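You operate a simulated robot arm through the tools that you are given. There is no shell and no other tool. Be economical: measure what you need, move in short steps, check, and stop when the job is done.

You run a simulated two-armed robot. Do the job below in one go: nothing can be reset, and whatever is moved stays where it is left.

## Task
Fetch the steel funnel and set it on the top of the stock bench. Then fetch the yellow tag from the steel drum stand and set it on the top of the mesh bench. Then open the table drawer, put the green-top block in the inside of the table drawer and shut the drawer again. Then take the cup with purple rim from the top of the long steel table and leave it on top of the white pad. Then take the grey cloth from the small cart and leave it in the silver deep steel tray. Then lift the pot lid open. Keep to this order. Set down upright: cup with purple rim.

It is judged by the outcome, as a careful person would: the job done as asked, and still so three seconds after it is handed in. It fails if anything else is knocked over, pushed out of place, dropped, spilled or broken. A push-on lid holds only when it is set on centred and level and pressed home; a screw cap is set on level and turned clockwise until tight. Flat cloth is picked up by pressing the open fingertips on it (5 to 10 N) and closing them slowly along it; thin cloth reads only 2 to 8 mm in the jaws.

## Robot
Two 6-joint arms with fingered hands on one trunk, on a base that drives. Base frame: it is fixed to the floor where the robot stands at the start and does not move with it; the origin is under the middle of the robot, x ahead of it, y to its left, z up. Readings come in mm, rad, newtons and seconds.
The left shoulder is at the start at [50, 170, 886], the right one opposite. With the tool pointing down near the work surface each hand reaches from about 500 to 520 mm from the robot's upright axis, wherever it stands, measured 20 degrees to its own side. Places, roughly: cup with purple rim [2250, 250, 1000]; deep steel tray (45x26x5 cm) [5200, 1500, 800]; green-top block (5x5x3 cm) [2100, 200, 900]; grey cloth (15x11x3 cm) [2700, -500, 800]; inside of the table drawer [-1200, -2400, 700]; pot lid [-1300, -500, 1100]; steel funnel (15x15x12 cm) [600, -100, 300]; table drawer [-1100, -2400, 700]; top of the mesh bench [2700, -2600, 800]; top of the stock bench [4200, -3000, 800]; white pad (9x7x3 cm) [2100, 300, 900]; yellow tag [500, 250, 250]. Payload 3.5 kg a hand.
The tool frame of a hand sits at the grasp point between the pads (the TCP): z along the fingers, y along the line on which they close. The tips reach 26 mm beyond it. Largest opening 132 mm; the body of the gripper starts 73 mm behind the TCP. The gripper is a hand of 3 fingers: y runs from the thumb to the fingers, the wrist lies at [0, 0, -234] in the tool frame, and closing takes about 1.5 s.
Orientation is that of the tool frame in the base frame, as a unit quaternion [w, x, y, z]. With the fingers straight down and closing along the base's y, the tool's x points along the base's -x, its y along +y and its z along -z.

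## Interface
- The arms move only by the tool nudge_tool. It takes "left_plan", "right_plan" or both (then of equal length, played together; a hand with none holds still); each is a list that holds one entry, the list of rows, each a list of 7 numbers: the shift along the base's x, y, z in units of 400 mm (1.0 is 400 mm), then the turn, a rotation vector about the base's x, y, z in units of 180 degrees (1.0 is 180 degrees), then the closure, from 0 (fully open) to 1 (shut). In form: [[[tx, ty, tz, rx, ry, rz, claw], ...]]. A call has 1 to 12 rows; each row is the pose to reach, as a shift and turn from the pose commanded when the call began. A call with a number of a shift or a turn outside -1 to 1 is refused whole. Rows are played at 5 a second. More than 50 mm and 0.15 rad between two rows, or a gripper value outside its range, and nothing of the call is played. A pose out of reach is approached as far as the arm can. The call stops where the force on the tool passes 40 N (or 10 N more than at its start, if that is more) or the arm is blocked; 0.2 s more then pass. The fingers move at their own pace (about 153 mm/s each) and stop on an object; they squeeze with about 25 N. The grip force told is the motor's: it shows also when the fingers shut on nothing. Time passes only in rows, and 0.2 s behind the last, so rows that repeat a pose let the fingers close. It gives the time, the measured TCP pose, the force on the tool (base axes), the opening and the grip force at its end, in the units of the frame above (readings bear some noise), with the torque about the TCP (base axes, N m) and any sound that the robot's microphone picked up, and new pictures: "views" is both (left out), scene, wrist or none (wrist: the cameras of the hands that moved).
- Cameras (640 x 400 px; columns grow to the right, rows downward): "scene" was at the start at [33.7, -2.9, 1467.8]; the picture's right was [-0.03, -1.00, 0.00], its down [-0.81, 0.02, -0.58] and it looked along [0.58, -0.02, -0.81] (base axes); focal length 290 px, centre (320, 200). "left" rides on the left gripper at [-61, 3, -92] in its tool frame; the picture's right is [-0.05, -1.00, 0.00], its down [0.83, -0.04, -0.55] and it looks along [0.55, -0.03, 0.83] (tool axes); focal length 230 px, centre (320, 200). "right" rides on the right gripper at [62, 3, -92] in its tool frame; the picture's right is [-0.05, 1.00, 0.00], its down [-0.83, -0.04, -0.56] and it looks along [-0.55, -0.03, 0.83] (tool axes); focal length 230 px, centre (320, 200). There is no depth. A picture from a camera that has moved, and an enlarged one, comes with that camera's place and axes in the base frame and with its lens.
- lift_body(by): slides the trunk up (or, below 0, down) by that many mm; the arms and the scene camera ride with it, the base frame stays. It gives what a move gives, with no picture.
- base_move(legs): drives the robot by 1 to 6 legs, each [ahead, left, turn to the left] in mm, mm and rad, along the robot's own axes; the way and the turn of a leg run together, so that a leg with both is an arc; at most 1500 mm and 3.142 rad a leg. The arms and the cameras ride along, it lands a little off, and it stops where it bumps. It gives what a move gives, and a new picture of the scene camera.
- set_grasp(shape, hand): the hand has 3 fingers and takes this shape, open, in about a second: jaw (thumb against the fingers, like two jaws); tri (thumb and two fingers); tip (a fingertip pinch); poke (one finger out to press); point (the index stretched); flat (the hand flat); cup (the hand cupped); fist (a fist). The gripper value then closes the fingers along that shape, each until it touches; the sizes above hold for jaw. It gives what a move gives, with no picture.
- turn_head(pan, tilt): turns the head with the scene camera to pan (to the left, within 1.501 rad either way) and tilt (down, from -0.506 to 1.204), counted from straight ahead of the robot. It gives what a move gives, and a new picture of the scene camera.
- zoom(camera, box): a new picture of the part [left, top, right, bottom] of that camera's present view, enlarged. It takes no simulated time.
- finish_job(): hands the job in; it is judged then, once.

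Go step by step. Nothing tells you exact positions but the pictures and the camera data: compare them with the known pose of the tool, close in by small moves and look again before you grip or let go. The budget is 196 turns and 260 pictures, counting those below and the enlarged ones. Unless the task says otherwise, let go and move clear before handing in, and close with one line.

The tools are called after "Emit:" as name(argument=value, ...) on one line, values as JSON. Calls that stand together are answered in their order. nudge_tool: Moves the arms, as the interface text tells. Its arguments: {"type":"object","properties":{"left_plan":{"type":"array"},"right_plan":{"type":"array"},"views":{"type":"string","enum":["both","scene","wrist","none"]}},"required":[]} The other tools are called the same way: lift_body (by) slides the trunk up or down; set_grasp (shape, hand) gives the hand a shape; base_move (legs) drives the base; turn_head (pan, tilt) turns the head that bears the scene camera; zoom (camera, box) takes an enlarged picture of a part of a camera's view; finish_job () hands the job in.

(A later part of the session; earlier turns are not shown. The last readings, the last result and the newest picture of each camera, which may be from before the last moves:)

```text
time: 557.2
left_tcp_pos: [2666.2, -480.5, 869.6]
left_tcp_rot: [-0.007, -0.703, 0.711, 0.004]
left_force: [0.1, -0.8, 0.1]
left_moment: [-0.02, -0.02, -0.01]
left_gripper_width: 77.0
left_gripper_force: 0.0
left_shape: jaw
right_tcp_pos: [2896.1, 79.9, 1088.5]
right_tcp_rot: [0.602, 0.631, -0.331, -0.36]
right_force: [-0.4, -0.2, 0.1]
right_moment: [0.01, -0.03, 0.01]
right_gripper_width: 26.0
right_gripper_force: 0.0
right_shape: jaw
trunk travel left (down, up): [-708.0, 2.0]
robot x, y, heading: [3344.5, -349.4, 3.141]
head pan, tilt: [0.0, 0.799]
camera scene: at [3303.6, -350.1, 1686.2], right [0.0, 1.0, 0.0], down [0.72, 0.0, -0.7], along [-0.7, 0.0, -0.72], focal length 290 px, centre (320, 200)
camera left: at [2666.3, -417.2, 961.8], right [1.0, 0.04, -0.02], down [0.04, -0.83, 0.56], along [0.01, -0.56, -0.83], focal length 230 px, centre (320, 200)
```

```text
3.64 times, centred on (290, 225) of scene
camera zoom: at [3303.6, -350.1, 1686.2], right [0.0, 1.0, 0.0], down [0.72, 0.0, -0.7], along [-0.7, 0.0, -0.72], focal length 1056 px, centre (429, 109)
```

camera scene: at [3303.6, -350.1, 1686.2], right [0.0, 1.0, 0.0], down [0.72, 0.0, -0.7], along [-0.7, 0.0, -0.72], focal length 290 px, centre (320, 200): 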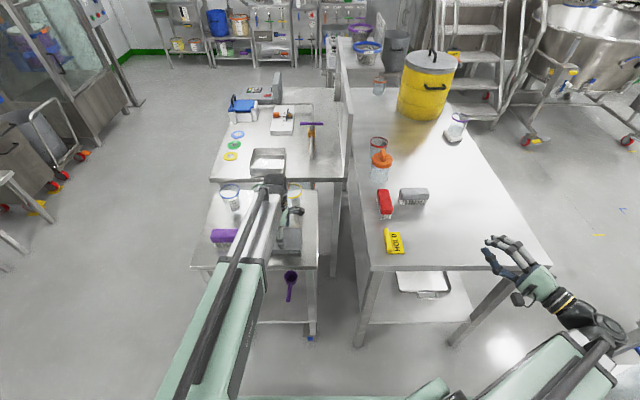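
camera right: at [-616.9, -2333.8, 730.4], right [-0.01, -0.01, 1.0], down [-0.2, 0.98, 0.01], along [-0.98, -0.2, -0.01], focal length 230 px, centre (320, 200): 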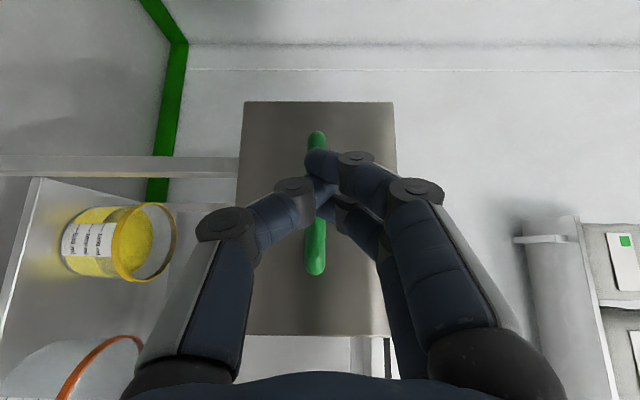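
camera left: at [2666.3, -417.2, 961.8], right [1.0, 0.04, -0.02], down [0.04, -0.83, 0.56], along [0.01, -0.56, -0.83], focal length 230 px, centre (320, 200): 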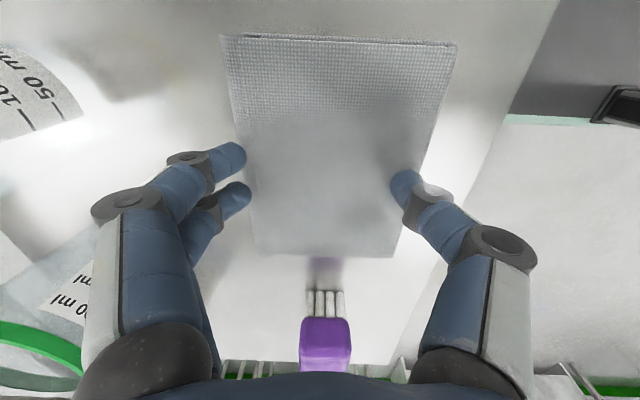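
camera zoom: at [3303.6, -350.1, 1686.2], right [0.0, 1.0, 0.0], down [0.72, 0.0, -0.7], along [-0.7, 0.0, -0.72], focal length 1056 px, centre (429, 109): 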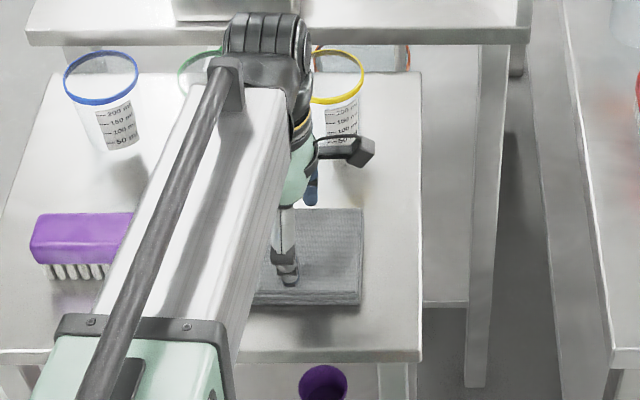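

The cloth is a ~3 cm thick folded pad (top z≈842). I'll open fully and straddle its 11 cm width.

Emit:
nudge_tool(left_plan=[[[0.015, 0.01, 0.04, 0, 0, 0, 0], [0.015, 0.01, 0.04, 0, 0, 0, 0], [0.015, 0.01, 0.04, 0, 0, 0, 0], [0.015, 0.01, 0, 0, 0, 0, 0], [0.015, 0.01, -0.03, 0, 0, 0, 0], [0.015, 0.01, -0.055, 0, 0, 0, 0], [0.015, 0.01, -0.055, 0, 0, 0, 0]]], views="wrist")

```text
time: 558.9
left_tcp_pos: [2672.9, -476.5, 848.7]
left_tcp_rot: [-0.007, -0.703, 0.711, 0.005]
left_force: [0.6, 0.1, 0.2]
left_moment: [0.01, -0.03, 0.0]
left_gripper_width: 132.1
left_gripper_force: 0.1
left_shape: jaw
right_tcp_pos: [2896.4, 80.1, 1087.8]
right_tcp_rot: [0.601, 0.632, -0.331, -0.36]
right_force: [0.8, -0.5, 0.9]
right_moment: [0.0, 0.01, 0.01]
right_gripper_width: 26.3
right_gripper_force: 0.1
right_shape: jaw
trunk travel left (down, up): [-708.0, 2.0]
robot x, y, heading: [3344.9, -348.4, 3.137]
head pan, tilt: [0.0, 0.799]
camera left: at [2672.0, -413.1, 940.2], right [1.0, 0.04, -0.02], down [0.04, -0.83, 0.56], along [0.01, -0.56, -0.83], focal length 230 px, centre (320, 200)
```

left: 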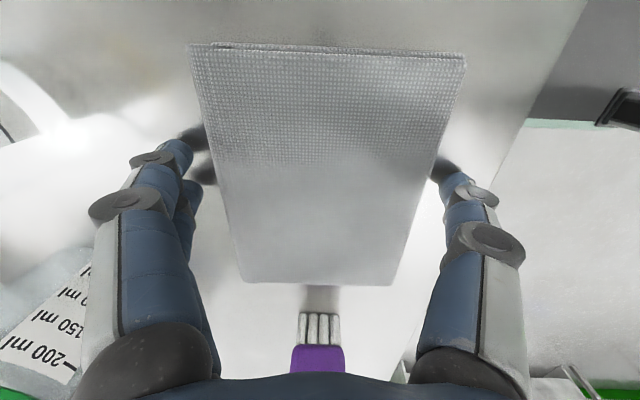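

Emit:
nudge_tool(left_plan=[[[0, 0, 0, 0, 0, 0, 0.1], [0, 0, 0, 0, 0, 0, 0.2], [0, 0, 0, 0, 0, 0, 0.35], [0, 0, 0, 0, 0, 0, 0.5], [0, 0, 0, 0, 0, 0, 0.65], [0, 0, 0, 0, 0, 0, 0.8], [0, 0, 0, 0, 0, 0, 1], [0, 0, 0, 0, 0, 0, 1], [0, 0, 0, 0, 0, 0, 1]]], views="wrist")

```text
time: 560.9
left_tcp_pos: [2671.4, -475.8, 847.8]
left_tcp_rot: [-0.007, -0.703, 0.711, 0.004]
left_force: [0.2, -0.5, -0.1]
left_moment: [-0.02, 0.01, 0.01]
left_gripper_width: 103.5
left_gripper_force: 25.5
left_shape: jaw
right_tcp_pos: [2896.4, 80.7, 1089.0]
right_tcp_rot: [0.602, 0.631, -0.331, -0.361]
right_force: [0.0, 0.1, 0.0]
right_moment: [0.0, 0.0, 0.0]
right_gripper_width: 26.1
right_gripper_force: 0.0
right_shape: jaw
trunk travel left (down, up): [-708.0, 2.0]
robot x, y, heading: [3344.6, -352.0, 3.134]
head pan, tilt: [0.0, 0.799]
camera left: at [2671.9, -413.2, 940.3], right [1.0, 0.04, -0.02], down [0.04, -0.83, 0.56], along [0.01, -0.56, -0.83], focal length 230 px, centre (320, 200)
```

left: 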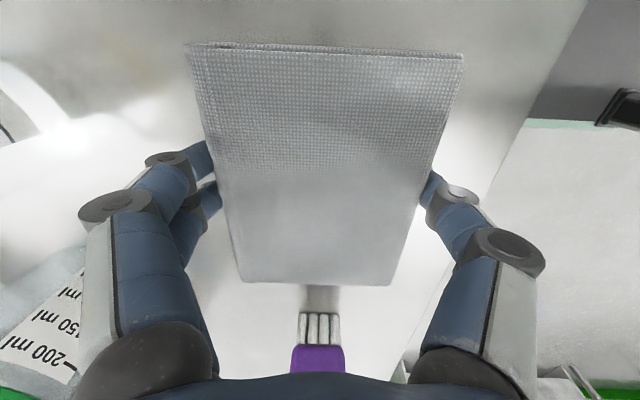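

Firm grip at 103 mm. Lift.

Emit:
nudge_tool(left_plan=[[[0, 0, 0.04, 0, 0, 0, 1], [0, 0, 0.1, 0, 0, 0, 1], [0, 0, 0.2, 0, 0, 0, 1], [0, 0, 0.3, 0, 0, 0, 1], [0, 0, 0.42, 0, 0, 0, 1], [0, 0, 0.54, 0, 0, 0, 1]]], views="wrist")

```text
time: 562.2
left_tcp_pos: [2671.6, -476.3, 1063.8]
left_tcp_rot: [-0.007, -0.703, 0.712, 0.005]
left_force: [-0.4, -0.3, 0.0]
left_moment: [0.0, 0.0, 0.02]
left_gripper_width: 103.4
left_gripper_force: 25.2
left_shape: jaw
right_tcp_pos: [2895.4, 81.4, 1088.7]
right_tcp_rot: [0.602, 0.631, -0.33, -0.361]
right_force: [0.1, 0.5, -0.2]
right_moment: [0.03, -0.01, -0.01]
right_gripper_width: 26.2
right_gripper_force: 0.1
right_shape: jaw
trunk travel left (down, up): [-708.0, 2.0]
robot x, y, heading: [3345.9, -350.6, 3.137]
head pan, tilt: [0.0, 0.799]
camera left: at [2672.4, -413.9, 1155.7], right [1.0, 0.04, -0.02], down [0.04, -0.83, 0.56], along [0.01, -0.56, -0.83], focal length 230 px, centre (320, 200)
```

left: 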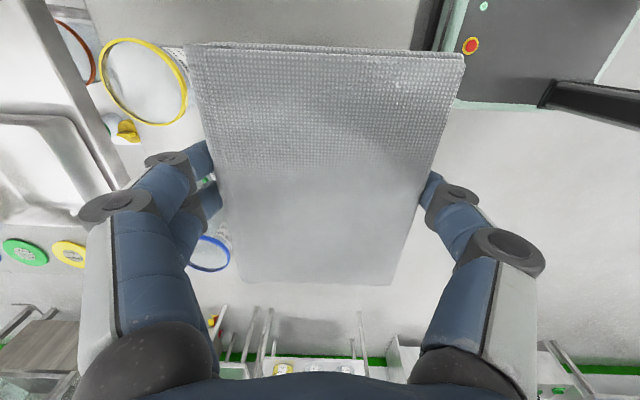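

Now to the tray: drive east and north, then look to the right at the tables.

Emit:
base_move(legs=[[-570, 0, 0], [0, 0, -1.567], [1500, 0, 0]])

Emit:
turn_head(pan=-1.1, tilt=0.5)

```text
time: 576.4
left_tcp_pos: [3816.9, 1828.9, 1063.3]
left_tcp_rot: [-0.001, 0.011, 1.0, 0.008]
left_force: [-1.1, 0.5, 0.1]
left_moment: [0.01, 0.02, -0.02]
left_gripper_width: 103.1
left_gripper_force: 25.1
left_shape: jaw
right_tcp_pos: [4369.7, 1600.1, 1088.6]
right_tcp_rot: [-0.169, -0.21, 0.681, 0.681]
right_force: [-0.3, -0.2, -0.3]
right_moment: [0.01, 0.02, -0.01]
right_gripper_width: 26.2
right_gripper_force: 0.0
right_shape: jaw
trunk travel left (down, up): [-708.0, 2.0]
robot x, y, heading: [3933.0, 1154.2, 1.561]
head pan, tilt: [0.0, 0.799]
camera scene: at [3938.1, 1196.2, 1686.4], right [1.0, -0.01, 0.0], down [-0.01, -0.72, -0.7], along [0.01, 0.7, -0.72], focal length 290 px, centre (320, 200)
```

scene: 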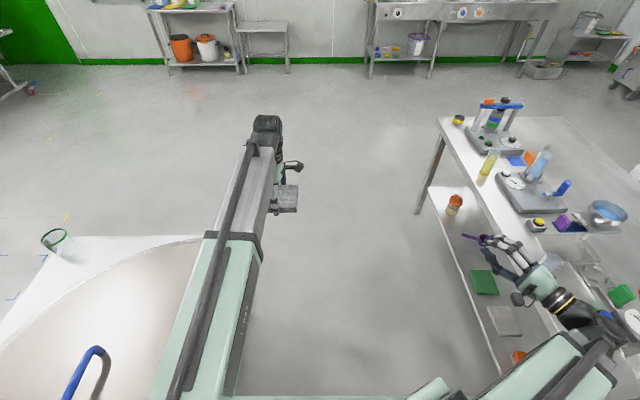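

```text
time: 577.8
left_tcp_pos: [3816.2, 1828.4, 1063.3]
left_tcp_rot: [-0.002, 0.011, 1.0, 0.008]
left_force: [1.3, 0.3, -1.5]
left_moment: [0.02, 0.0, -0.03]
left_gripper_width: 103.0
left_gripper_force: 25.2
left_shape: jaw
right_tcp_pos: [4370.7, 1599.6, 1089.0]
right_tcp_rot: [-0.168, -0.21, 0.681, 0.681]
right_force: [-0.1, -0.7, 0.3]
right_moment: [-0.02, -0.01, 0.0]
right_gripper_width: 26.1
right_gripper_force: 0.0
right_shape: jaw
trunk travel left (down, up): [-708.0, 2.0]
robot x, y, heading: [3935.5, 1152.0, 1.562]
head pan, tilt: [-1.1, 0.499]
camera scene: at [4018.6, 1155.5, 1712.3], right [0.44, -0.9, 0.0], down [-0.43, -0.21, -0.88], along [0.79, 0.39, -0.48], focal length 290 px, centre (320, 200)
```

scene: 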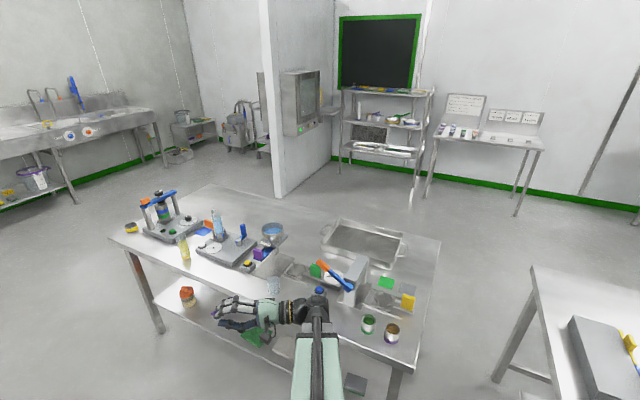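

The tray is on the near table's east side (~[5150,1470]); I go round its north end and approach from the east.

Emit:
base_move(legs=[[1500, 0, 0], [700, 0, 0], [0, 0, -1.562], [1500, 0, 0], [560, 0, 0], [0, 0, -1.571]])

Emit:
turn_head(pan=-0.5, tilt=0.6)

```text
time: 604.2
left_tcp_pos: [6658.6, 3141.1, 1062.1]
left_tcp_rot: [-0.009, 0.881, 0.473, 0.015]
left_force: [-3.6, 16.5, 3.3]
left_moment: [0.21, 0.01, 0.31]
left_gripper_width: 102.0
left_gripper_force: 25.1
left_shape: jaw
right_tcp_pos: [6149.3, 2792.6, 1089.0]
right_tcp_rot: [0.525, 0.505, 0.503, 0.466]
right_force: [0.0, 1.0, -0.1]
right_moment: [0.03, -0.01, 0.02]
right_gripper_width: 26.2
right_gripper_force: 0.0
right_shape: jaw
trunk travel left (down, up): [-708.0, 2.0]
robot x, y, heading: [6030.9, 3402.8, -0.612]
head pan, tilt: [-1.1, 0.499]
stopped in leg 6: the force on the tool passed its limit at 99 N (the readings are from after the stop); the commanded pose is now the measured one
camera scene: at [5983.7, 3333.9, 1712.3], right [-0.99, 0.14, 0.0], down [0.07, 0.47, -0.88], along [-0.12, -0.87, -0.48], focal length 290 px, centre (320, 200)
```

scene: 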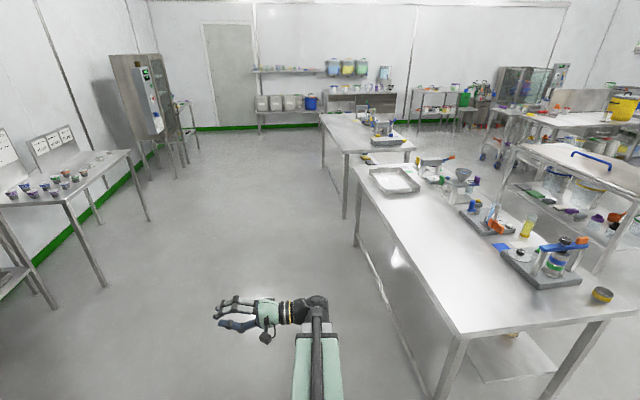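

```text
time: 605.2
left_tcp_pos: [6657.8, 3141.1, 1062.8]
left_tcp_rot: [-0.007, 0.882, 0.472, 0.016]
left_force: [-3.6, 23.6, -0.1]
left_moment: [0.44, 0.09, 0.61]
left_gripper_width: 101.9
left_gripper_force: 24.2
left_shape: jaw
right_tcp_pos: [6148.3, 2794.6, 1089.4]
right_tcp_rot: [0.525, 0.504, 0.504, 0.466]
right_force: [0.4, -1.1, -0.3]
right_moment: [0.02, -0.03, 0.0]
right_gripper_width: 26.2
right_gripper_force: 0.1
right_shape: jaw
trunk travel left (down, up): [-708.0, 2.0]
robot x, y, heading: [6026.5, 3398.2, -0.615]
head pan, tilt: [-0.499, 0.6]
camera scene: at [6035.7, 3347.4, 1703.4], right [-0.9, -0.44, 0.0], down [-0.25, 0.51, -0.83], along [0.36, -0.74, -0.56], focal length 290 px, centre (320, 200)
```

scene: 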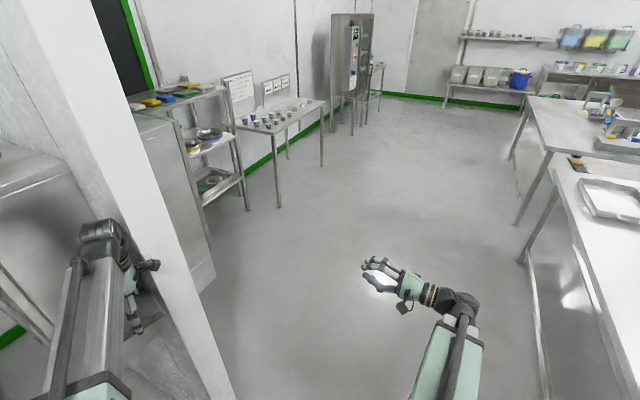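

The held cloth hand brushed the partition wall; I turn back, step west, and turn again there.

Emit:
base_move(legs=[[0, 0, 0.4], [-450, 0, 0]])

Emit:
zoom(camera="left", box=[0, 0, 640, 400])

```text
time: 609.1
left_tcp_pos: [6268.9, 3501.1, 1062.8]
left_tcp_rot: [-0.01, 0.769, 0.639, 0.014]
left_force: [0.6, 0.5, -0.2]
left_moment: [0.01, -0.02, -0.02]
left_gripper_width: 103.0
left_gripper_force: 24.8
left_shape: jaw
right_tcp_pos: [5936.5, 2982.3, 1088.3]
right_tcp_rot: [0.421, 0.394, 0.593, 0.562]
right_force: [-0.1, -0.1, -0.1]
right_moment: [0.03, -0.03, -0.04]
right_gripper_width: 26.3
right_gripper_force: 0.1
right_shape: jaw
trunk travel left (down, up): [-708.0, 2.0]
robot x, y, heading: [5586.2, 3497.9, -0.212]
head pan, tilt: [-0.499, 0.6]
camera scene: at [5616.4, 3446.6, 1703.3], right [-0.65, -0.76, 0.0], down [-0.43, 0.37, -0.83], along [0.63, -0.54, -0.56], focal length 290 px, centre (320, 200)
```

scene: 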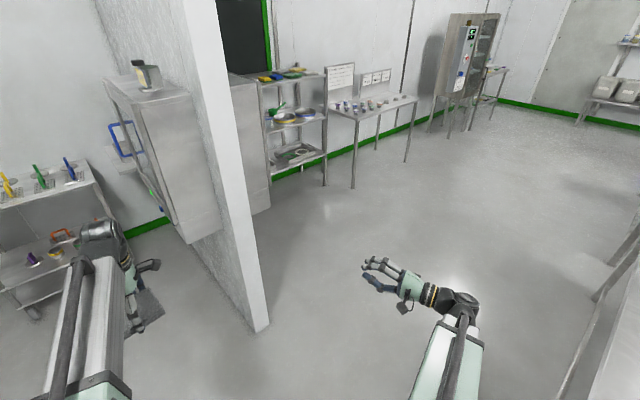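

```text
1.00 times, centred on (320, 200) of left (not enlarged: the box is as wide or as high as the picture)
camera zoom: at [6262.0, 3437.5, 1153.0], right [-0.99, 0.13, 0.0], down [0.11, 0.81, 0.58], along [0.08, 0.58, -0.81], focal length 230 px, centre (320, 200)
```

zoom: 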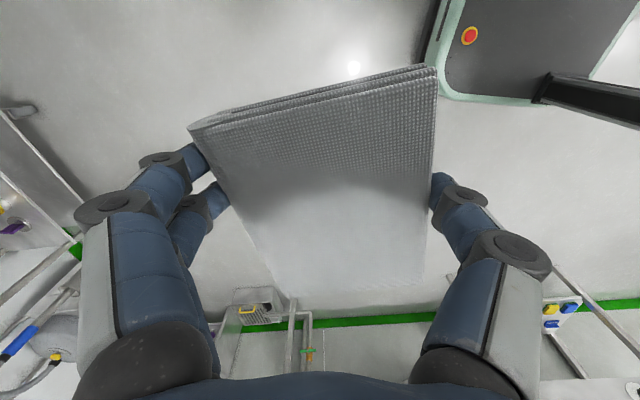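

Emit:
base_move(legs=[[0, 0, -1.359], [900, 340, 0], [1000, 0, 0], [0, 0, -1.571]])

Emit:
turn_head(pan=0, tilt=0.75)

```text
time: 626.0
left_tcp_pos: [5287.9, 1440.9, 1062.5]
left_tcp_rot: [0.012, 0.723, -0.691, 0.011]
left_force: [0.0, -0.9, -1.0]
left_moment: [-0.03, -0.05, 0.01]
left_gripper_width: 103.2
left_gripper_force: 25.5
left_shape: jaw
right_tcp_pos: [5493.1, 2021.4, 1088.6]
right_tcp_rot: [0.606, 0.636, -0.322, -0.353]
right_force: [-0.3, -0.1, 0.6]
right_moment: [-0.01, 0.0, -0.04]
right_gripper_width: 26.2
right_gripper_force: 0.1
right_shape: jaw
trunk travel left (down, up): [-708.0, 2.0]
robot x, y, heading: [5949.2, 1602.4, -3.123]
head pan, tilt: [-0.499, 0.6]
camera scene: at [5912.3, 1642.6, 1703.2], right [0.46, 0.89, 0.0], down [0.5, -0.26, -0.83], along [-0.73, 0.38, -0.56], focal length 290 px, centre (320, 200)
```

scene: 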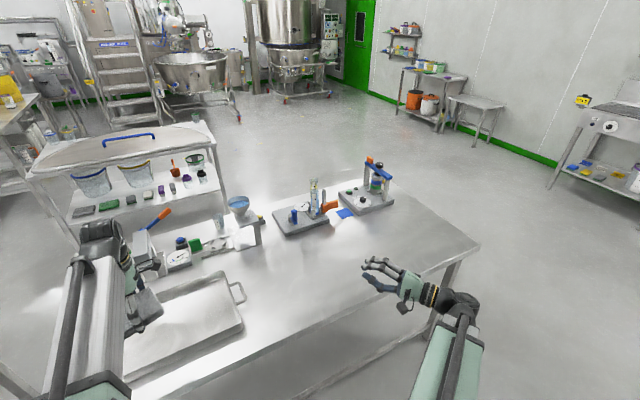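

```text
time: 627.0
left_tcp_pos: [5286.4, 1440.9, 1062.5]
left_tcp_rot: [0.012, 0.723, -0.691, 0.012]
left_force: [0.0, 0.1, -0.8]
left_moment: [0.02, 0.04, 0.01]
left_gripper_width: 103.3
left_gripper_force: 24.9
left_shape: jaw
right_tcp_pos: [5492.7, 2021.4, 1088.4]
right_tcp_rot: [0.606, 0.636, -0.323, -0.353]
right_force: [1.0, 0.0, -0.4]
right_moment: [0.02, -0.02, -0.02]
right_gripper_width: 26.1
right_gripper_force: 0.2
right_shape: jaw
trunk travel left (down, up): [-708.0, 2.0]
robot x, y, heading: [5949.9, 1600.9, -3.119]
head pan, tilt: [0.0, 0.75]
camera scene: at [5907.9, 1600.3, 1690.4], right [-0.02, 1.0, 0.0], down [0.68, 0.01, -0.73], along [-0.73, -0.01, -0.68], focal length 290 px, centre (320, 200)
```

scene: 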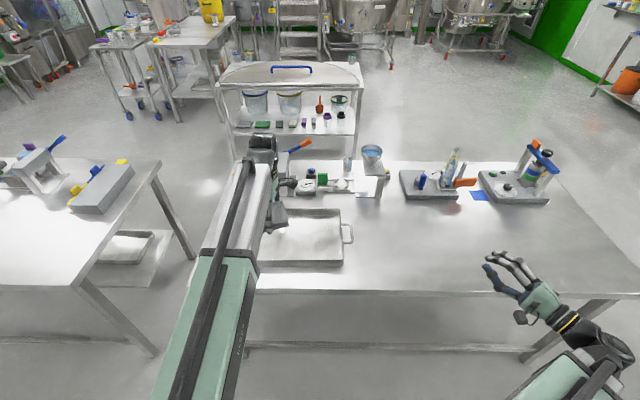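

Emit:
base_move(legs=[[52, -8, -0.02]])

Emit:
nudge_tool(left_plan=[[[0, 0, -0.1, 0, 0, 0, 1], [0, 0, -0.2, 0, 0, 0, 1], [0, 0, -0.26, 0, 0, 0, 1], [0, 0, -0.26, 0, 0, 0, 1]]])

```text
time: 627.9
left_tcp_pos: [5229.2, 1462.3, 1060.8]
left_tcp_rot: [0.012, 0.716, -0.698, 0.012]
left_force: [-0.4, 0.0, -0.7]
left_moment: [-0.05, -0.02, 0.0]
left_gripper_width: 102.9
left_gripper_force: 25.0
left_shape: jaw
right_tcp_pos: [5446.1, 2038.4, 1086.8]
right_tcp_rot: [0.603, 0.632, -0.33, -0.359]
right_force: [-0.1, -0.1, 0.4]
right_moment: [-0.02, -0.01, 0.01]
right_gripper_width: 26.3
right_gripper_force: 0.1
right_shape: jaw
trunk travel left (down, up): [-708.0, 2.0]
robot x, y, heading: [5895.5, 1608.4, -3.141]
head pan, tilt: [0.0, 0.75]
camera scene: at [5852.3, 1609.1, 1690.3], right [0.0, 1.0, 0.0], down [0.68, 0.0, -0.73], along [-0.73, 0.0, -0.68], focal length 290 px, centre (320, 200)
```

scene: 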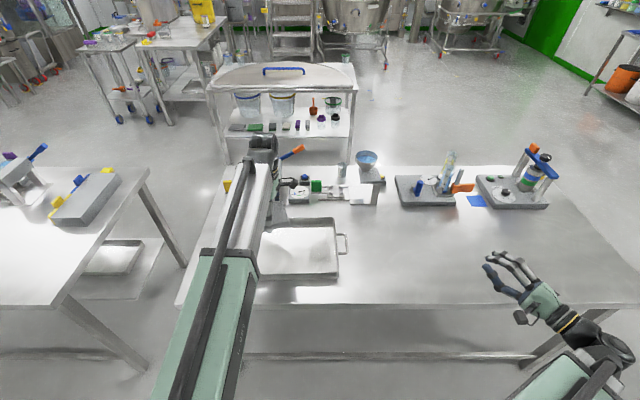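

```text
time: 628.9
left_tcp_pos: [5231.6, 1462.3, 959.2]
left_tcp_rot: [0.014, 0.716, -0.698, 0.011]
left_force: [-0.3, 0.4, -1.0]
left_moment: [0.02, 0.03, 0.01]
left_gripper_width: 103.2
left_gripper_force: 24.9
left_shape: jaw
right_tcp_pos: [5449.3, 2036.9, 1088.9]
right_tcp_rot: [0.602, 0.632, -0.329, -0.36]
right_force: [0.0, 0.1, 0.4]
right_moment: [-0.03, 0.0, 0.02]
right_gripper_width: 26.1
right_gripper_force: 0.0
right_shape: jaw
trunk travel left (down, up): [-708.0, 2.0]
robot x, y, heading: [5894.2, 1606.7, -3.141]
head pan, tilt: [0.0, 0.75]
camera scene: at [5855.7, 1608.6, 1690.4], right [0.0, 1.0, 0.0], down [0.68, 0.0, -0.73], along [-0.73, 0.0, -0.68], focal length 290 px, centre (320, 200)
camera left: at [5227.5, 1527.5, 1047.9], right [1.0, 0.08, 0.0], down [0.07, -0.81, 0.58], along [0.04, -0.58, -0.81], focal length 230 px, centre (320, 200)
```

scene: 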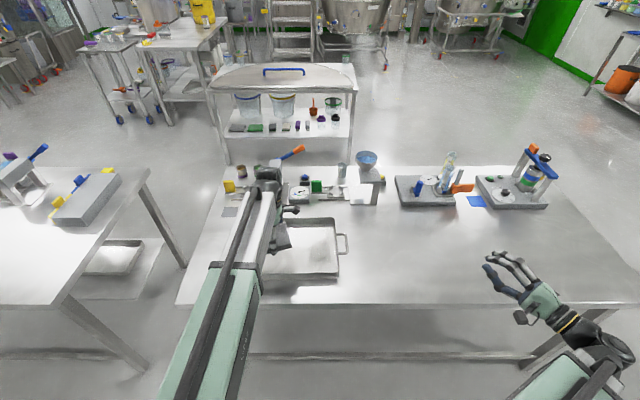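
left: 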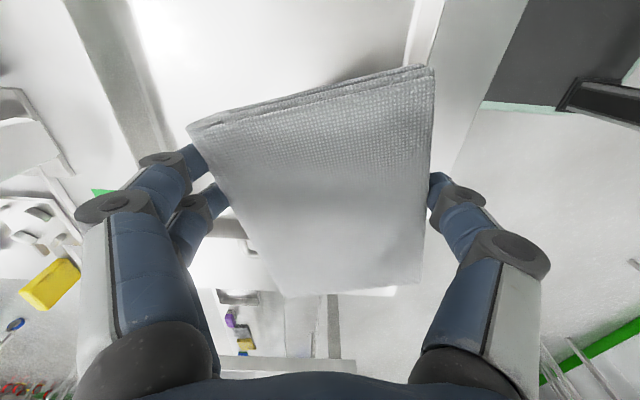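

Emit:
nudge_tool(left_plan=[[[-0.06, 0, 0, 0, 0, 0, 1], [-0.06, 0, -0.07, 0, 0, 0, 1], [-0.06, 0, -0.13, 0, 0, 0, 1], [-0.06, 0, -0.13, 0, 0, 0, 1]]], views="wrist")

```text
time: 629.9
left_tcp_pos: [5206.5, 1462.8, 906.6]
left_tcp_rot: [0.012, 0.717, -0.697, 0.011]
left_force: [-0.2, 0.2, -0.5]
left_moment: [-0.01, -0.01, 0.0]
left_gripper_width: 103.1
left_gripper_force: 23.9
left_shape: jaw
right_tcp_pos: [5448.4, 2039.3, 1088.3]
right_tcp_rot: [0.602, 0.632, -0.329, -0.36]
right_force: [-0.3, -0.7, 0.2]
right_moment: [-0.01, -0.02, -0.01]
right_gripper_width: 26.3
right_gripper_force: 0.1
right_shape: jaw
trunk travel left (down, up): [-708.0, 2.0]
robot x, y, heading: [5900.0, 1605.1, -3.142]
head pan, tilt: [0.0, 0.75]
camera left: at [5202.8, 1526.9, 996.4], right [1.0, 0.08, 0.0], down [0.07, -0.81, 0.58], along [0.04, -0.58, -0.81], focal length 230 px, centre (320, 200)
```

left: 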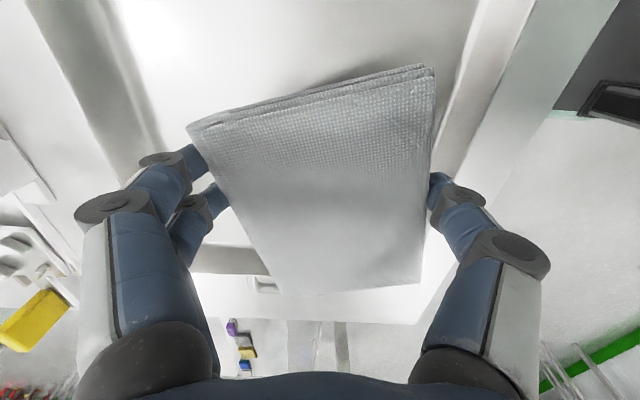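

The tray's near-side end wall is at y≈1400, so its centre is about [5210,1535]. I lift, shift +75 mm in y, and lower again.

Emit:
nudge_tool(left_plan=[[[0, 0, 0.1, 0, 0, 0, 1], [0, 0.08, 0.14, 0, 0, 0, 1], [0.01, 0.185, 0.14, 0, 0, 0, 1], [0.01, 0.185, 0.14, 0, 0, 0, 1]]])

Emit:
zoom(camera="scene", box=[210, 160, 390, 310])

```text
time: 630.9
left_tcp_pos: [5211.1, 1535.4, 961.7]
left_tcp_rot: [0.012, 0.716, -0.698, 0.012]
left_force: [-0.5, -0.6, -0.3]
left_moment: [0.05, -0.02, 0.01]
left_gripper_width: 103.2
left_gripper_force: 25.3
left_shape: jaw
right_tcp_pos: [5447.7, 2037.5, 1088.8]
right_tcp_rot: [0.603, 0.633, -0.329, -0.358]
right_force: [-0.3, 0.1, 0.0]
right_moment: [-0.02, 0.03, 0.05]
right_gripper_width: 26.3
right_gripper_force: 0.1
right_shape: jaw
trunk travel left (down, up): [-708.0, 2.0]
robot x, y, heading: [5897.4, 1608.1, -3.145]
head pan, tilt: [0.0, 0.75]
camera scene: at [5855.2, 1608.2, 1690.4], right [0.0, 1.0, 0.0], down [0.68, 0.0, -0.73], along [-0.73, 0.0, -0.68], focal length 290 px, centre (320, 200)
camera left: at [5207.6, 1601.4, 1052.0], right [1.0, 0.08, 0.0], down [0.07, -0.81, 0.58], along [0.04, -0.58, -0.81], focal length 230 px, centre (320, 200)
```

scene: 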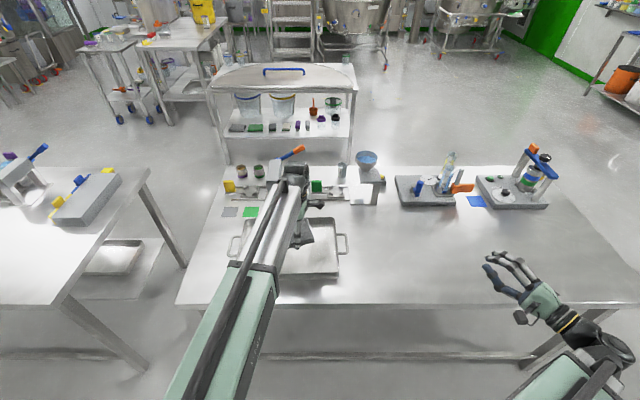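
left: 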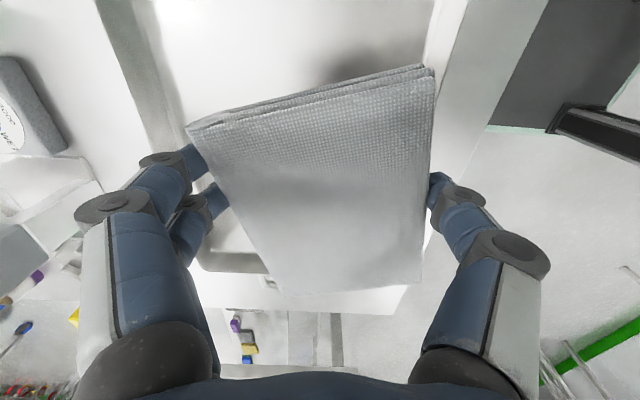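

```text
2.67 times, centred on (300, 235) of scene
camera zoom: at [5855.2, 1608.2, 1690.4], right [0.0, 1.0, 0.0], down [0.68, 0.0, -0.73], along [-0.73, 0.0, -0.68], focal length 774 px, centre (373, 107)
```

zoom: 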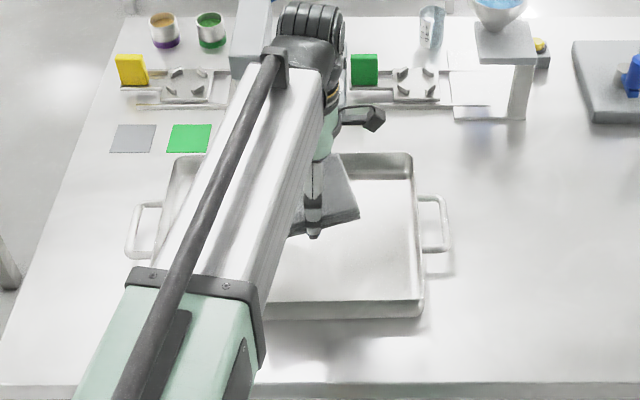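

Emit:
nudge_tool(left_plan=[[[0.01, -0.08, 0, 0, 0, 0, 1], [0.01, -0.0875, -0.08, 0, 0, 0, 1], [0.01, -0.0875, -0.14, 0, 0, 0, 1], [0.01, -0.0875, -0.155, 0, 0, 0, 1], [0.01, -0.0875, -0.155, 0, 0, 0, 1]]], views="wrist")

```text
time: 632.1
left_tcp_pos: [5214.8, 1500.3, 900.0]
left_tcp_rot: [0.012, 0.716, -0.698, 0.011]
left_force: [0.8, 0.8, -0.4]
left_moment: [0.01, 0.01, 0.0]
left_gripper_width: 103.2
left_gripper_force: 25.7
left_shape: jaw
right_tcp_pos: [5448.1, 2036.7, 1089.4]
right_tcp_rot: [0.602, 0.632, -0.329, -0.36]
right_force: [0.7, 0.1, -0.7]
right_moment: [-0.02, 0.01, -0.02]
right_gripper_width: 26.3
right_gripper_force: 0.0
right_shape: jaw
trunk travel left (down, up): [-708.0, 2.0]
robot x, y, heading: [5897.7, 1608.6, -3.137]
head pan, tilt: [0.0, 0.75]
camera left: at [5211.3, 1566.2, 990.1], right [1.0, 0.08, 0.0], down [0.07, -0.81, 0.58], along [0.04, -0.58, -0.81], focal length 230 px, centre (320, 200)
```

left: 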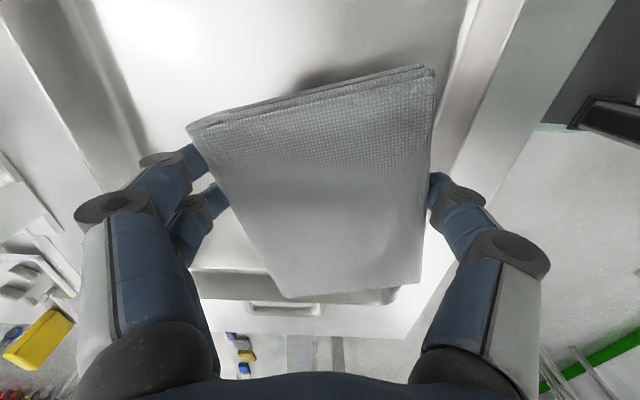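

Emit:
nudge_tool(left_plan=[[[0, 0, -0.0125, 0, 0, 0, 1], [0, 0, -0.025, 0, 0, 0, 1], [0, 0, -0.025, 0, 0, 0, 1]]], views="none")

Emit:
nudge_tool(left_plan=[[[0, 0, -0.0125, 0, 0, 0, 1], [0, 0, -0.02, 0, 0, 0, 1], [0, 0, -0.02, 0, 0, 0, 1]]], views="none")

```text
time: 632.9
left_tcp_pos: [5215.4, 1500.8, 890.0]
left_tcp_rot: [0.013, 0.716, -0.698, 0.012]
left_force: [-0.1, -0.7, -0.4]
left_moment: [0.01, 0.03, -0.04]
left_gripper_width: 103.3
left_gripper_force: 24.6
left_shape: jaw
right_tcp_pos: [5448.8, 2037.8, 1088.2]
right_tcp_rot: [0.602, 0.632, -0.329, -0.36]
right_force: [-0.8, 1.0, 0.1]
right_moment: [0.02, 0.03, 0.02]
right_gripper_width: 26.3
right_gripper_force: 0.0
right_shape: jaw
trunk travel left (down, up): [-708.0, 2.0]
robot x, y, heading: [5896.9, 1608.3, -3.145]
head pan, tilt: [0.0, 0.75]
```

```text
time: 633.7
left_tcp_pos: [5214.6, 1501.1, 882.2]
left_tcp_rot: [0.013, 0.715, -0.699, 0.011]
left_force: [-0.9, 0.2, -0.8]
left_moment: [-0.01, 0.01, 0.02]
left_gripper_width: 103.1
left_gripper_force: 24.9
left_shape: jaw
right_tcp_pos: [5448.5, 2037.0, 1087.9]
right_tcp_rot: [0.602, 0.632, -0.329, -0.359]
right_force: [0.5, -0.6, 0.1]
right_moment: [0.01, -0.02, 0.01]
right_gripper_width: 26.1
right_gripper_force: 0.1
right_shape: jaw
trunk travel left (down, up): [-708.0, 2.0]
robot x, y, heading: [5899.0, 1608.5, -3.141]
head pan, tilt: [0.0, 0.75]
```

Emit:
nudge_tool(left_plan=[[[0, 0, -0.0125, 0, 0, 0, 1], [0, 0, -0.02, 0, 0, 0, 1], [0, 0, -0.02, 0, 0, 0, 1]]], views="none")

Emit:
nudge_tool(left_plan=[[[0, 0, -0.0125, 0, 0, 0, 1], [0, 0, -0.02, 0, 0, 0, 1], [0, 0, -0.02, 0, 0, 0, 1]]], views="wrist")

```text
time: 634.5
left_tcp_pos: [5214.1, 1500.9, 874.1]
left_tcp_rot: [0.012, 0.716, -0.698, 0.012]
left_force: [-0.1, -1.3, -0.1]
left_moment: [0.0, 0.02, 0.02]
left_gripper_width: 103.1
left_gripper_force: 25.4
left_shape: jaw
right_tcp_pos: [5448.0, 2037.0, 1088.4]
right_tcp_rot: [0.602, 0.632, -0.33, -0.36]
right_force: [1.1, 0.7, 0.1]
right_moment: [-0.01, 0.0, 0.0]
right_gripper_width: 26.1
right_gripper_force: 0.1
right_shape: jaw
trunk travel left (down, up): [-708.0, 2.0]
robot x, y, heading: [5898.6, 1606.9, -3.144]
head pan, tilt: [0.0, 0.75]
```

```text
time: 635.3
left_tcp_pos: [5215.2, 1501.1, 865.6]
left_tcp_rot: [0.012, 0.716, -0.698, 0.011]
left_force: [-0.5, -0.4, -1.3]
left_moment: [0.0, 0.0, -0.01]
left_gripper_width: 103.2
left_gripper_force: 25.1
left_shape: jaw
right_tcp_pos: [5447.9, 2038.0, 1087.6]
right_tcp_rot: [0.602, 0.632, -0.329, -0.359]
right_force: [-0.2, 0.7, 0.2]
right_moment: [-0.01, -0.02, 0.02]
right_gripper_width: 26.2
right_gripper_force: 0.0
right_shape: jaw
trunk travel left (down, up): [-708.0, 2.0]
robot x, y, heading: [5898.0, 1607.9, -3.143]
head pan, tilt: [0.0, 0.75]
camera left: at [5211.4, 1565.8, 955.7], right [1.0, 0.08, 0.0], down [0.06, -0.81, 0.58], along [0.04, -0.58, -0.81], focal length 230 px, centre (320, 200)
```

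left: 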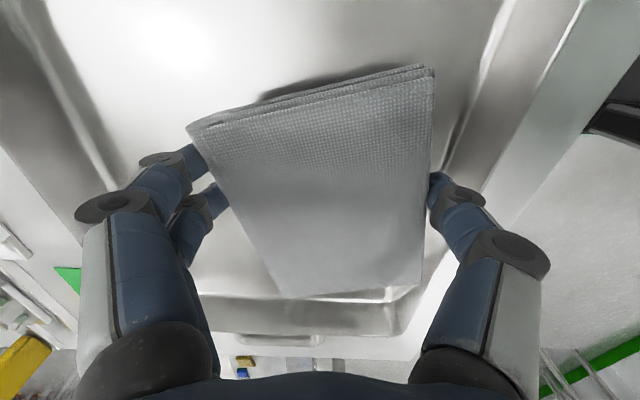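

Emit:
nudge_tool(left_plan=[[[0, 0, -0.0125, 0, 0, 0, 1], [0, 0, -0.025, 0, 0, 0, 1], [0, 0, -0.03, 0, 0, 0, 1], [0, 0, -0.03, 0, 0, 0, 1]]], views="none")

Emit:
nudge_tool(left_plan=[[[0, 0, -0.01, 0, 0, 0, 1], [0, 0, -0.02, 0, 0, 0, 1], [0, 0, -0.02, 0, 0, 0, 1]]], views="none")

```text
time: 636.3
left_tcp_pos: [5214.9, 1501.5, 854.1]
left_tcp_rot: [0.012, 0.716, -0.698, 0.011]
left_force: [0.5, 0.6, -0.6]
left_moment: [0.02, 0.0, -0.01]
left_gripper_width: 103.0
left_gripper_force: 24.8
left_shape: jaw
right_tcp_pos: [5449.7, 2038.1, 1088.0]
right_tcp_rot: [0.602, 0.632, -0.329, -0.36]
right_force: [0.3, -0.9, -0.4]
right_moment: [0.0, 0.01, -0.02]
right_gripper_width: 26.2
right_gripper_force: 0.1
right_shape: jaw
trunk travel left (down, up): [-708.0, 2.0]
robot x, y, heading: [5898.9, 1610.1, -3.139]
head pan, tilt: [0.0, 0.75]
```

```text
time: 637.1
left_tcp_pos: [5214.4, 1500.3, 845.5]
left_tcp_rot: [0.012, 0.715, -0.699, 0.011]
left_force: [-0.5, 0.2, 0.7]
left_moment: [0.01, -0.03, 0.0]
left_gripper_width: 102.9
left_gripper_force: 25.4
left_shape: jaw
right_tcp_pos: [5449.2, 2037.4, 1088.2]
right_tcp_rot: [0.602, 0.632, -0.33, -0.359]
right_force: [-0.1, 0.7, -0.7]
right_moment: [-0.03, 0.0, 0.02]
right_gripper_width: 26.4
right_gripper_force: 0.0
right_shape: jaw
trunk travel left (down, up): [-708.0, 2.0]
robot x, y, heading: [5898.9, 1610.6, -3.143]
head pan, tilt: [0.0, 0.75]
```

Emit:
nudge_tool(left_plan=[[[-0.05, 0, 0, 0, 0, 0, 1], [-0.05, 0, -0.012, 0, 0, 0, 1], [-0.05, 0, -0.024, 0, 0, 0, 1], [-0.05, 0, -0.024, 0, 0, 0, 1]]], views="wrist")

```text
time: 638.1
left_tcp_pos: [5194.9, 1500.8, 836.8]
left_tcp_rot: [0.012, 0.715, -0.699, 0.011]
left_force: [0.1, -0.9, -0.2]
left_moment: [0.0, 0.01, 0.02]
left_gripper_width: 103.2
left_gripper_force: 25.0
left_shape: jaw
right_tcp_pos: [5447.8, 2038.5, 1088.2]
right_tcp_rot: [0.602, 0.632, -0.329, -0.36]
right_force: [0.0, 0.0, 0.2]
right_moment: [-0.01, -0.01, 0.01]
right_gripper_width: 26.2
right_gripper_force: 0.0
right_shape: jaw
trunk travel left (down, up): [-708.0, 2.0]
robot x, y, heading: [5897.7, 1610.9, -3.139]
head pan, tilt: [0.0, 0.75]
camera left: at [5191.4, 1565.7, 926.8], right [1.0, 0.08, 0.0], down [0.07, -0.81, 0.58], along [0.04, -0.58, -0.81], focal length 230 px, centre (320, 200)
```

left: 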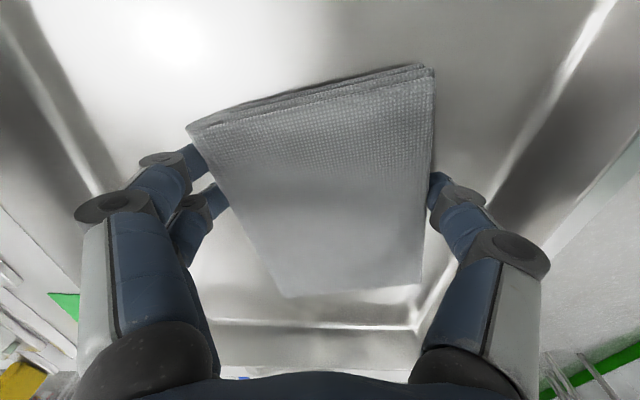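

Emit:
nudge_tool(left_plan=[[[0, 0, -0.01, 0, 0, 0, 1], [0, 0, -0.02, 0, 0, 0, 1], [0, 0, -0.02, 0, 0, 0, 1]]], views="none")

Emit:
nudge_tool(left_plan=[[[0, 0, -0.01, 0, 0, 0, 1], [0, 0, -0.015, 0, 0, 0, 1], [0, 0, -0.015, 0, 0, 0, 1]]], views="wrist")

```text
time: 638.9
left_tcp_pos: [5195.2, 1500.1, 831.6]
left_tcp_rot: [0.013, 0.717, -0.697, 0.01]
left_force: [1.5, -0.5, 15.3]
left_moment: [-0.05, 0.71, 0.05]
left_gripper_width: 102.7
left_gripper_force: 25.2
left_shape: jaw
right_tcp_pos: [5449.8, 2037.4, 1089.7]
right_tcp_rot: [0.603, 0.631, -0.328, -0.359]
right_force: [0.1, 0.3, -0.4]
right_moment: [0.01, 0.01, 0.0]
right_gripper_width: 26.2
right_gripper_force: 0.1
right_shape: jaw
trunk travel left (down, up): [-708.0, 2.0]
robot x, y, heading: [5897.7, 1610.5, -3.141]
head pan, tilt: [0.0, 0.75]
```

```text
time: 639.5
left_tcp_pos: [5194.4, 1500.3, 830.9]
left_tcp_rot: [0.014, 0.716, -0.698, 0.01]
left_force: [7.0, -0.3, 22.1]
left_moment: [-0.04, 0.07, 0.19]
left_gripper_width: 101.8
left_gripper_force: 25.2
left_shape: jaw
right_tcp_pos: [5449.1, 2037.8, 1088.5]
right_tcp_rot: [0.603, 0.631, -0.329, -0.36]
right_force: [0.3, 0.2, -0.3]
right_moment: [0.01, 0.03, 0.0]
right_gripper_width: 26.4
right_gripper_force: 0.1
right_shape: jaw
trunk travel left (down, up): [-708.0, 2.0]
robot x, y, heading: [5897.7, 1610.6, -3.145]
head pan, tilt: [0.0, 0.75]
stopped in row 2 (left hand): the force on the tool passed its limit at 43 N (the readings are from after the stop); the commanded pose is now the measured one
camera left: at [5191.1, 1565.9, 919.7], right [1.0, 0.08, -0.01], down [0.07, -0.81, 0.58], along [0.04, -0.58, -0.81], focal length 230 px, centre (320, 200)
```

left: 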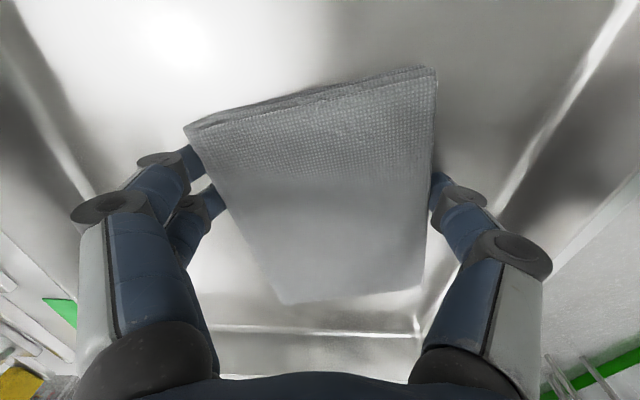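

Contact with the tray floor. I release and lift out.

Emit:
nudge_tool(left_plan=[[[0, 0, 0.01, 0, 0, 0, 1], [0, 0, 0.01, 0, 0, 0, 0.15], [0, 0, 0.01, 0, 0, 0, 0.05], [0, 0, 0.01, 0, 0, 0, 0.05], [0, 0, 0.08, 0, 0, 0, 0.05], [0, 0, 0.18, 0, 0, 0, 0.05], [0, 0, 0.3, 0, 0, 0, 0.05], [0, 0, 0.42, 0, 0, 0, 0.05], [0, 0, 0.54, 0, 0, 0, 0.05]]], views="wrist")

```text
time: 641.5
left_tcp_pos: [5193.0, 1500.4, 1043.2]
left_tcp_rot: [0.014, 0.716, -0.697, 0.01]
left_force: [-0.2, 0.5, 0.1]
left_moment: [-0.02, 0.0, -0.01]
left_gripper_width: 125.2
left_gripper_force: 0.1
left_shape: jaw
right_tcp_pos: [5449.3, 2037.7, 1087.2]
right_tcp_rot: [0.603, 0.632, -0.328, -0.359]
right_force: [1.3, -0.3, -0.2]
right_moment: [0.01, 0.02, -0.01]
right_gripper_width: 26.3
right_gripper_force: 0.0
right_shape: jaw
trunk travel left (down, up): [-708.0, 2.0]
robot x, y, heading: [5899.9, 1608.5, -3.143]
head pan, tilt: [0.0, 0.75]
camera left: at [5190.5, 1565.2, 1132.8], right [1.0, 0.08, -0.01], down [0.07, -0.81, 0.58], along [0.04, -0.58, -0.81], focal length 230 px, centre (320, 200)
```

left: 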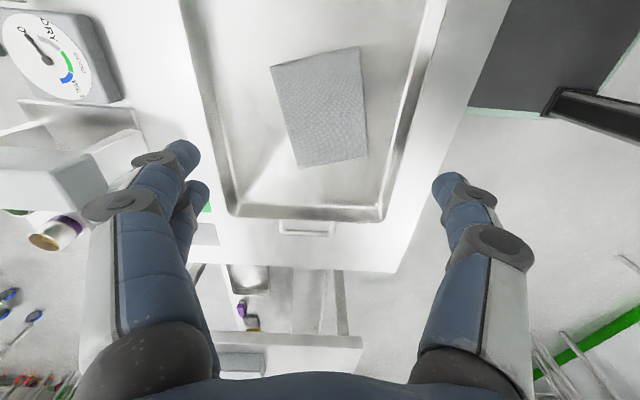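

The cloth lies in the tray. Last job: the pot lid. I raise/retract the left hand and drive back west.

Emit:
nudge_tool(left_plan=[[[0, 0, 0.08, 0, 0, 0, 0.3], [0.08, 0, 0.16, 0, 0, 0, 0.4], [0.16, 0, 0.2, 0, 0, 0, 0.5], [0.24, 0, 0.2, 0, 0, 0, 0.5], [0.3, 0, 0.2, 0, 0, 0, 0.5]]], views="none")

Emit:
base_move(legs=[[0, -1500, 0], [0, -300, 0], [1500, 0, 0], [500, 0, 0], [0, 1500, 0], [0, 1500, 0]])

```text
time: 642.7
left_tcp_pos: [5315.1, 1501.2, 1122.7]
left_tcp_rot: [0.014, 0.716, -0.698, 0.01]
left_force: [0.2, 0.8, -0.2]
left_moment: [-0.02, -0.01, 0.01]
left_gripper_width: 66.6
left_gripper_force: 0.2
left_shape: jaw
right_tcp_pos: [5447.8, 2038.4, 1088.4]
right_tcp_rot: [0.603, 0.632, -0.329, -0.359]
right_force: [-0.4, 0.0, -0.2]
right_moment: [0.03, 0.02, 0.05]
right_gripper_width: 26.2
right_gripper_force: 0.1
right_shape: jaw
trunk travel left (down, up): [-708.0, 2.0]
robot x, y, heading: [5899.1, 1610.5, -3.144]
head pan, tilt: [0.0, 0.75]
```

```text
time: 675.5
left_tcp_pos: [3376.9, 264.4, 1123.1]
left_tcp_rot: [0.012, 0.72, -0.694, 0.011]
left_force: [0.0, -0.6, 0.9]
left_moment: [0.04, 0.0, 0.02]
left_gripper_width: 66.7
left_gripper_force: 0.0
left_shape: jaw
right_tcp_pos: [3505.4, 802.9, 1088.5]
right_tcp_rot: [0.605, 0.634, -0.325, -0.356]
right_force: [0.6, -0.4, 0.0]
right_moment: [-0.02, -0.03, 0.0]
right_gripper_width: 26.3
right_gripper_force: 0.1
right_shape: jaw
trunk travel left (down, up): [-708.0, 2.0]
robot x, y, heading: [3958.8, 379.2, -3.129]
head pan, tilt: [0.0, 0.75]
camera scene: at [3918.3, 379.0, 1690.4], right [-0.01, 1.0, 0.0], down [0.68, 0.01, -0.73], along [-0.73, -0.01, -0.68], focal length 290 px, centre (320, 200)
```

scene: 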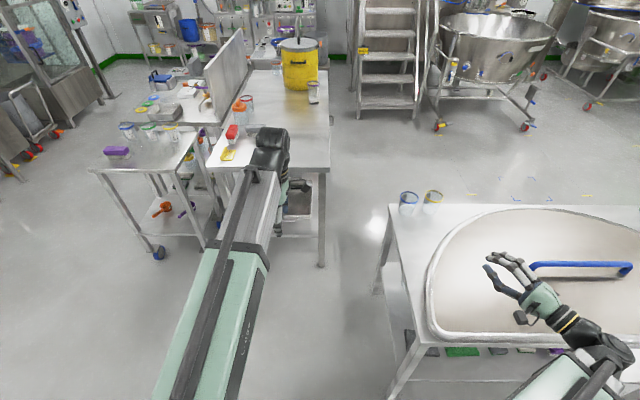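

Emit:
base_move(legs=[[0, 1500, -0.012], [0, 220, 0], [1500, 0, 0], [1500, 0, 0], [1100, 0, 0], [0, -800, 0]])

```text
time: 707.5
left_tcp_pos: [-726.2, -740.4, 1122.8]
left_tcp_rot: [0.013, 0.723, -0.69, 0.011]
left_force: [0.5, -0.3, -0.1]
left_moment: [0.0, -0.02, -0.01]
left_gripper_width: 66.6
left_gripper_force: 0.2
left_shape: jaw
right_tcp_pos: [-602.4, -201.8, 1088.2]
right_tcp_rot: [0.606, 0.636, -0.322, -0.353]
right_force: [0.2, 0.3, -1.3]
right_moment: [-0.01, -0.02, -0.02]
right_gripper_width: 26.3
right_gripper_force: 0.0
right_shape: jaw
trunk travel left (down, up): [-708.0, 2.0]
robot x, y, heading: [-144.7, -622.3, -3.122]
head pan, tilt: [0.0, 0.75]
camera scene: at [-187.4, -622.1, 1690.4], right [-0.02, 1.0, 0.0], down [0.68, 0.01, -0.73], along [-0.73, -0.01, -0.68], focal length 290 px, centre (320, 200)
```

scene: 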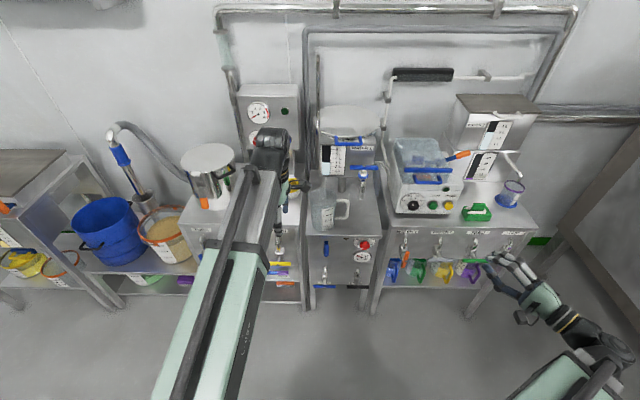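

Emit:
zoom(camera="scene", box=[285, 80, 475, 230])

```text
2.67 times, centred on (380, 155) of scene
camera zoom: at [-187.4, -622.1, 1690.4], right [-0.02, 1.0, 0.0], down [0.68, 0.01, -0.73], along [-0.73, -0.01, -0.68], focal length 774 px, centre (160, 320)
```

zoom: 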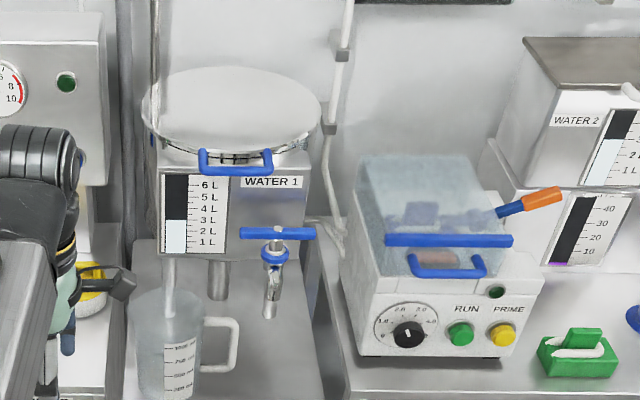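

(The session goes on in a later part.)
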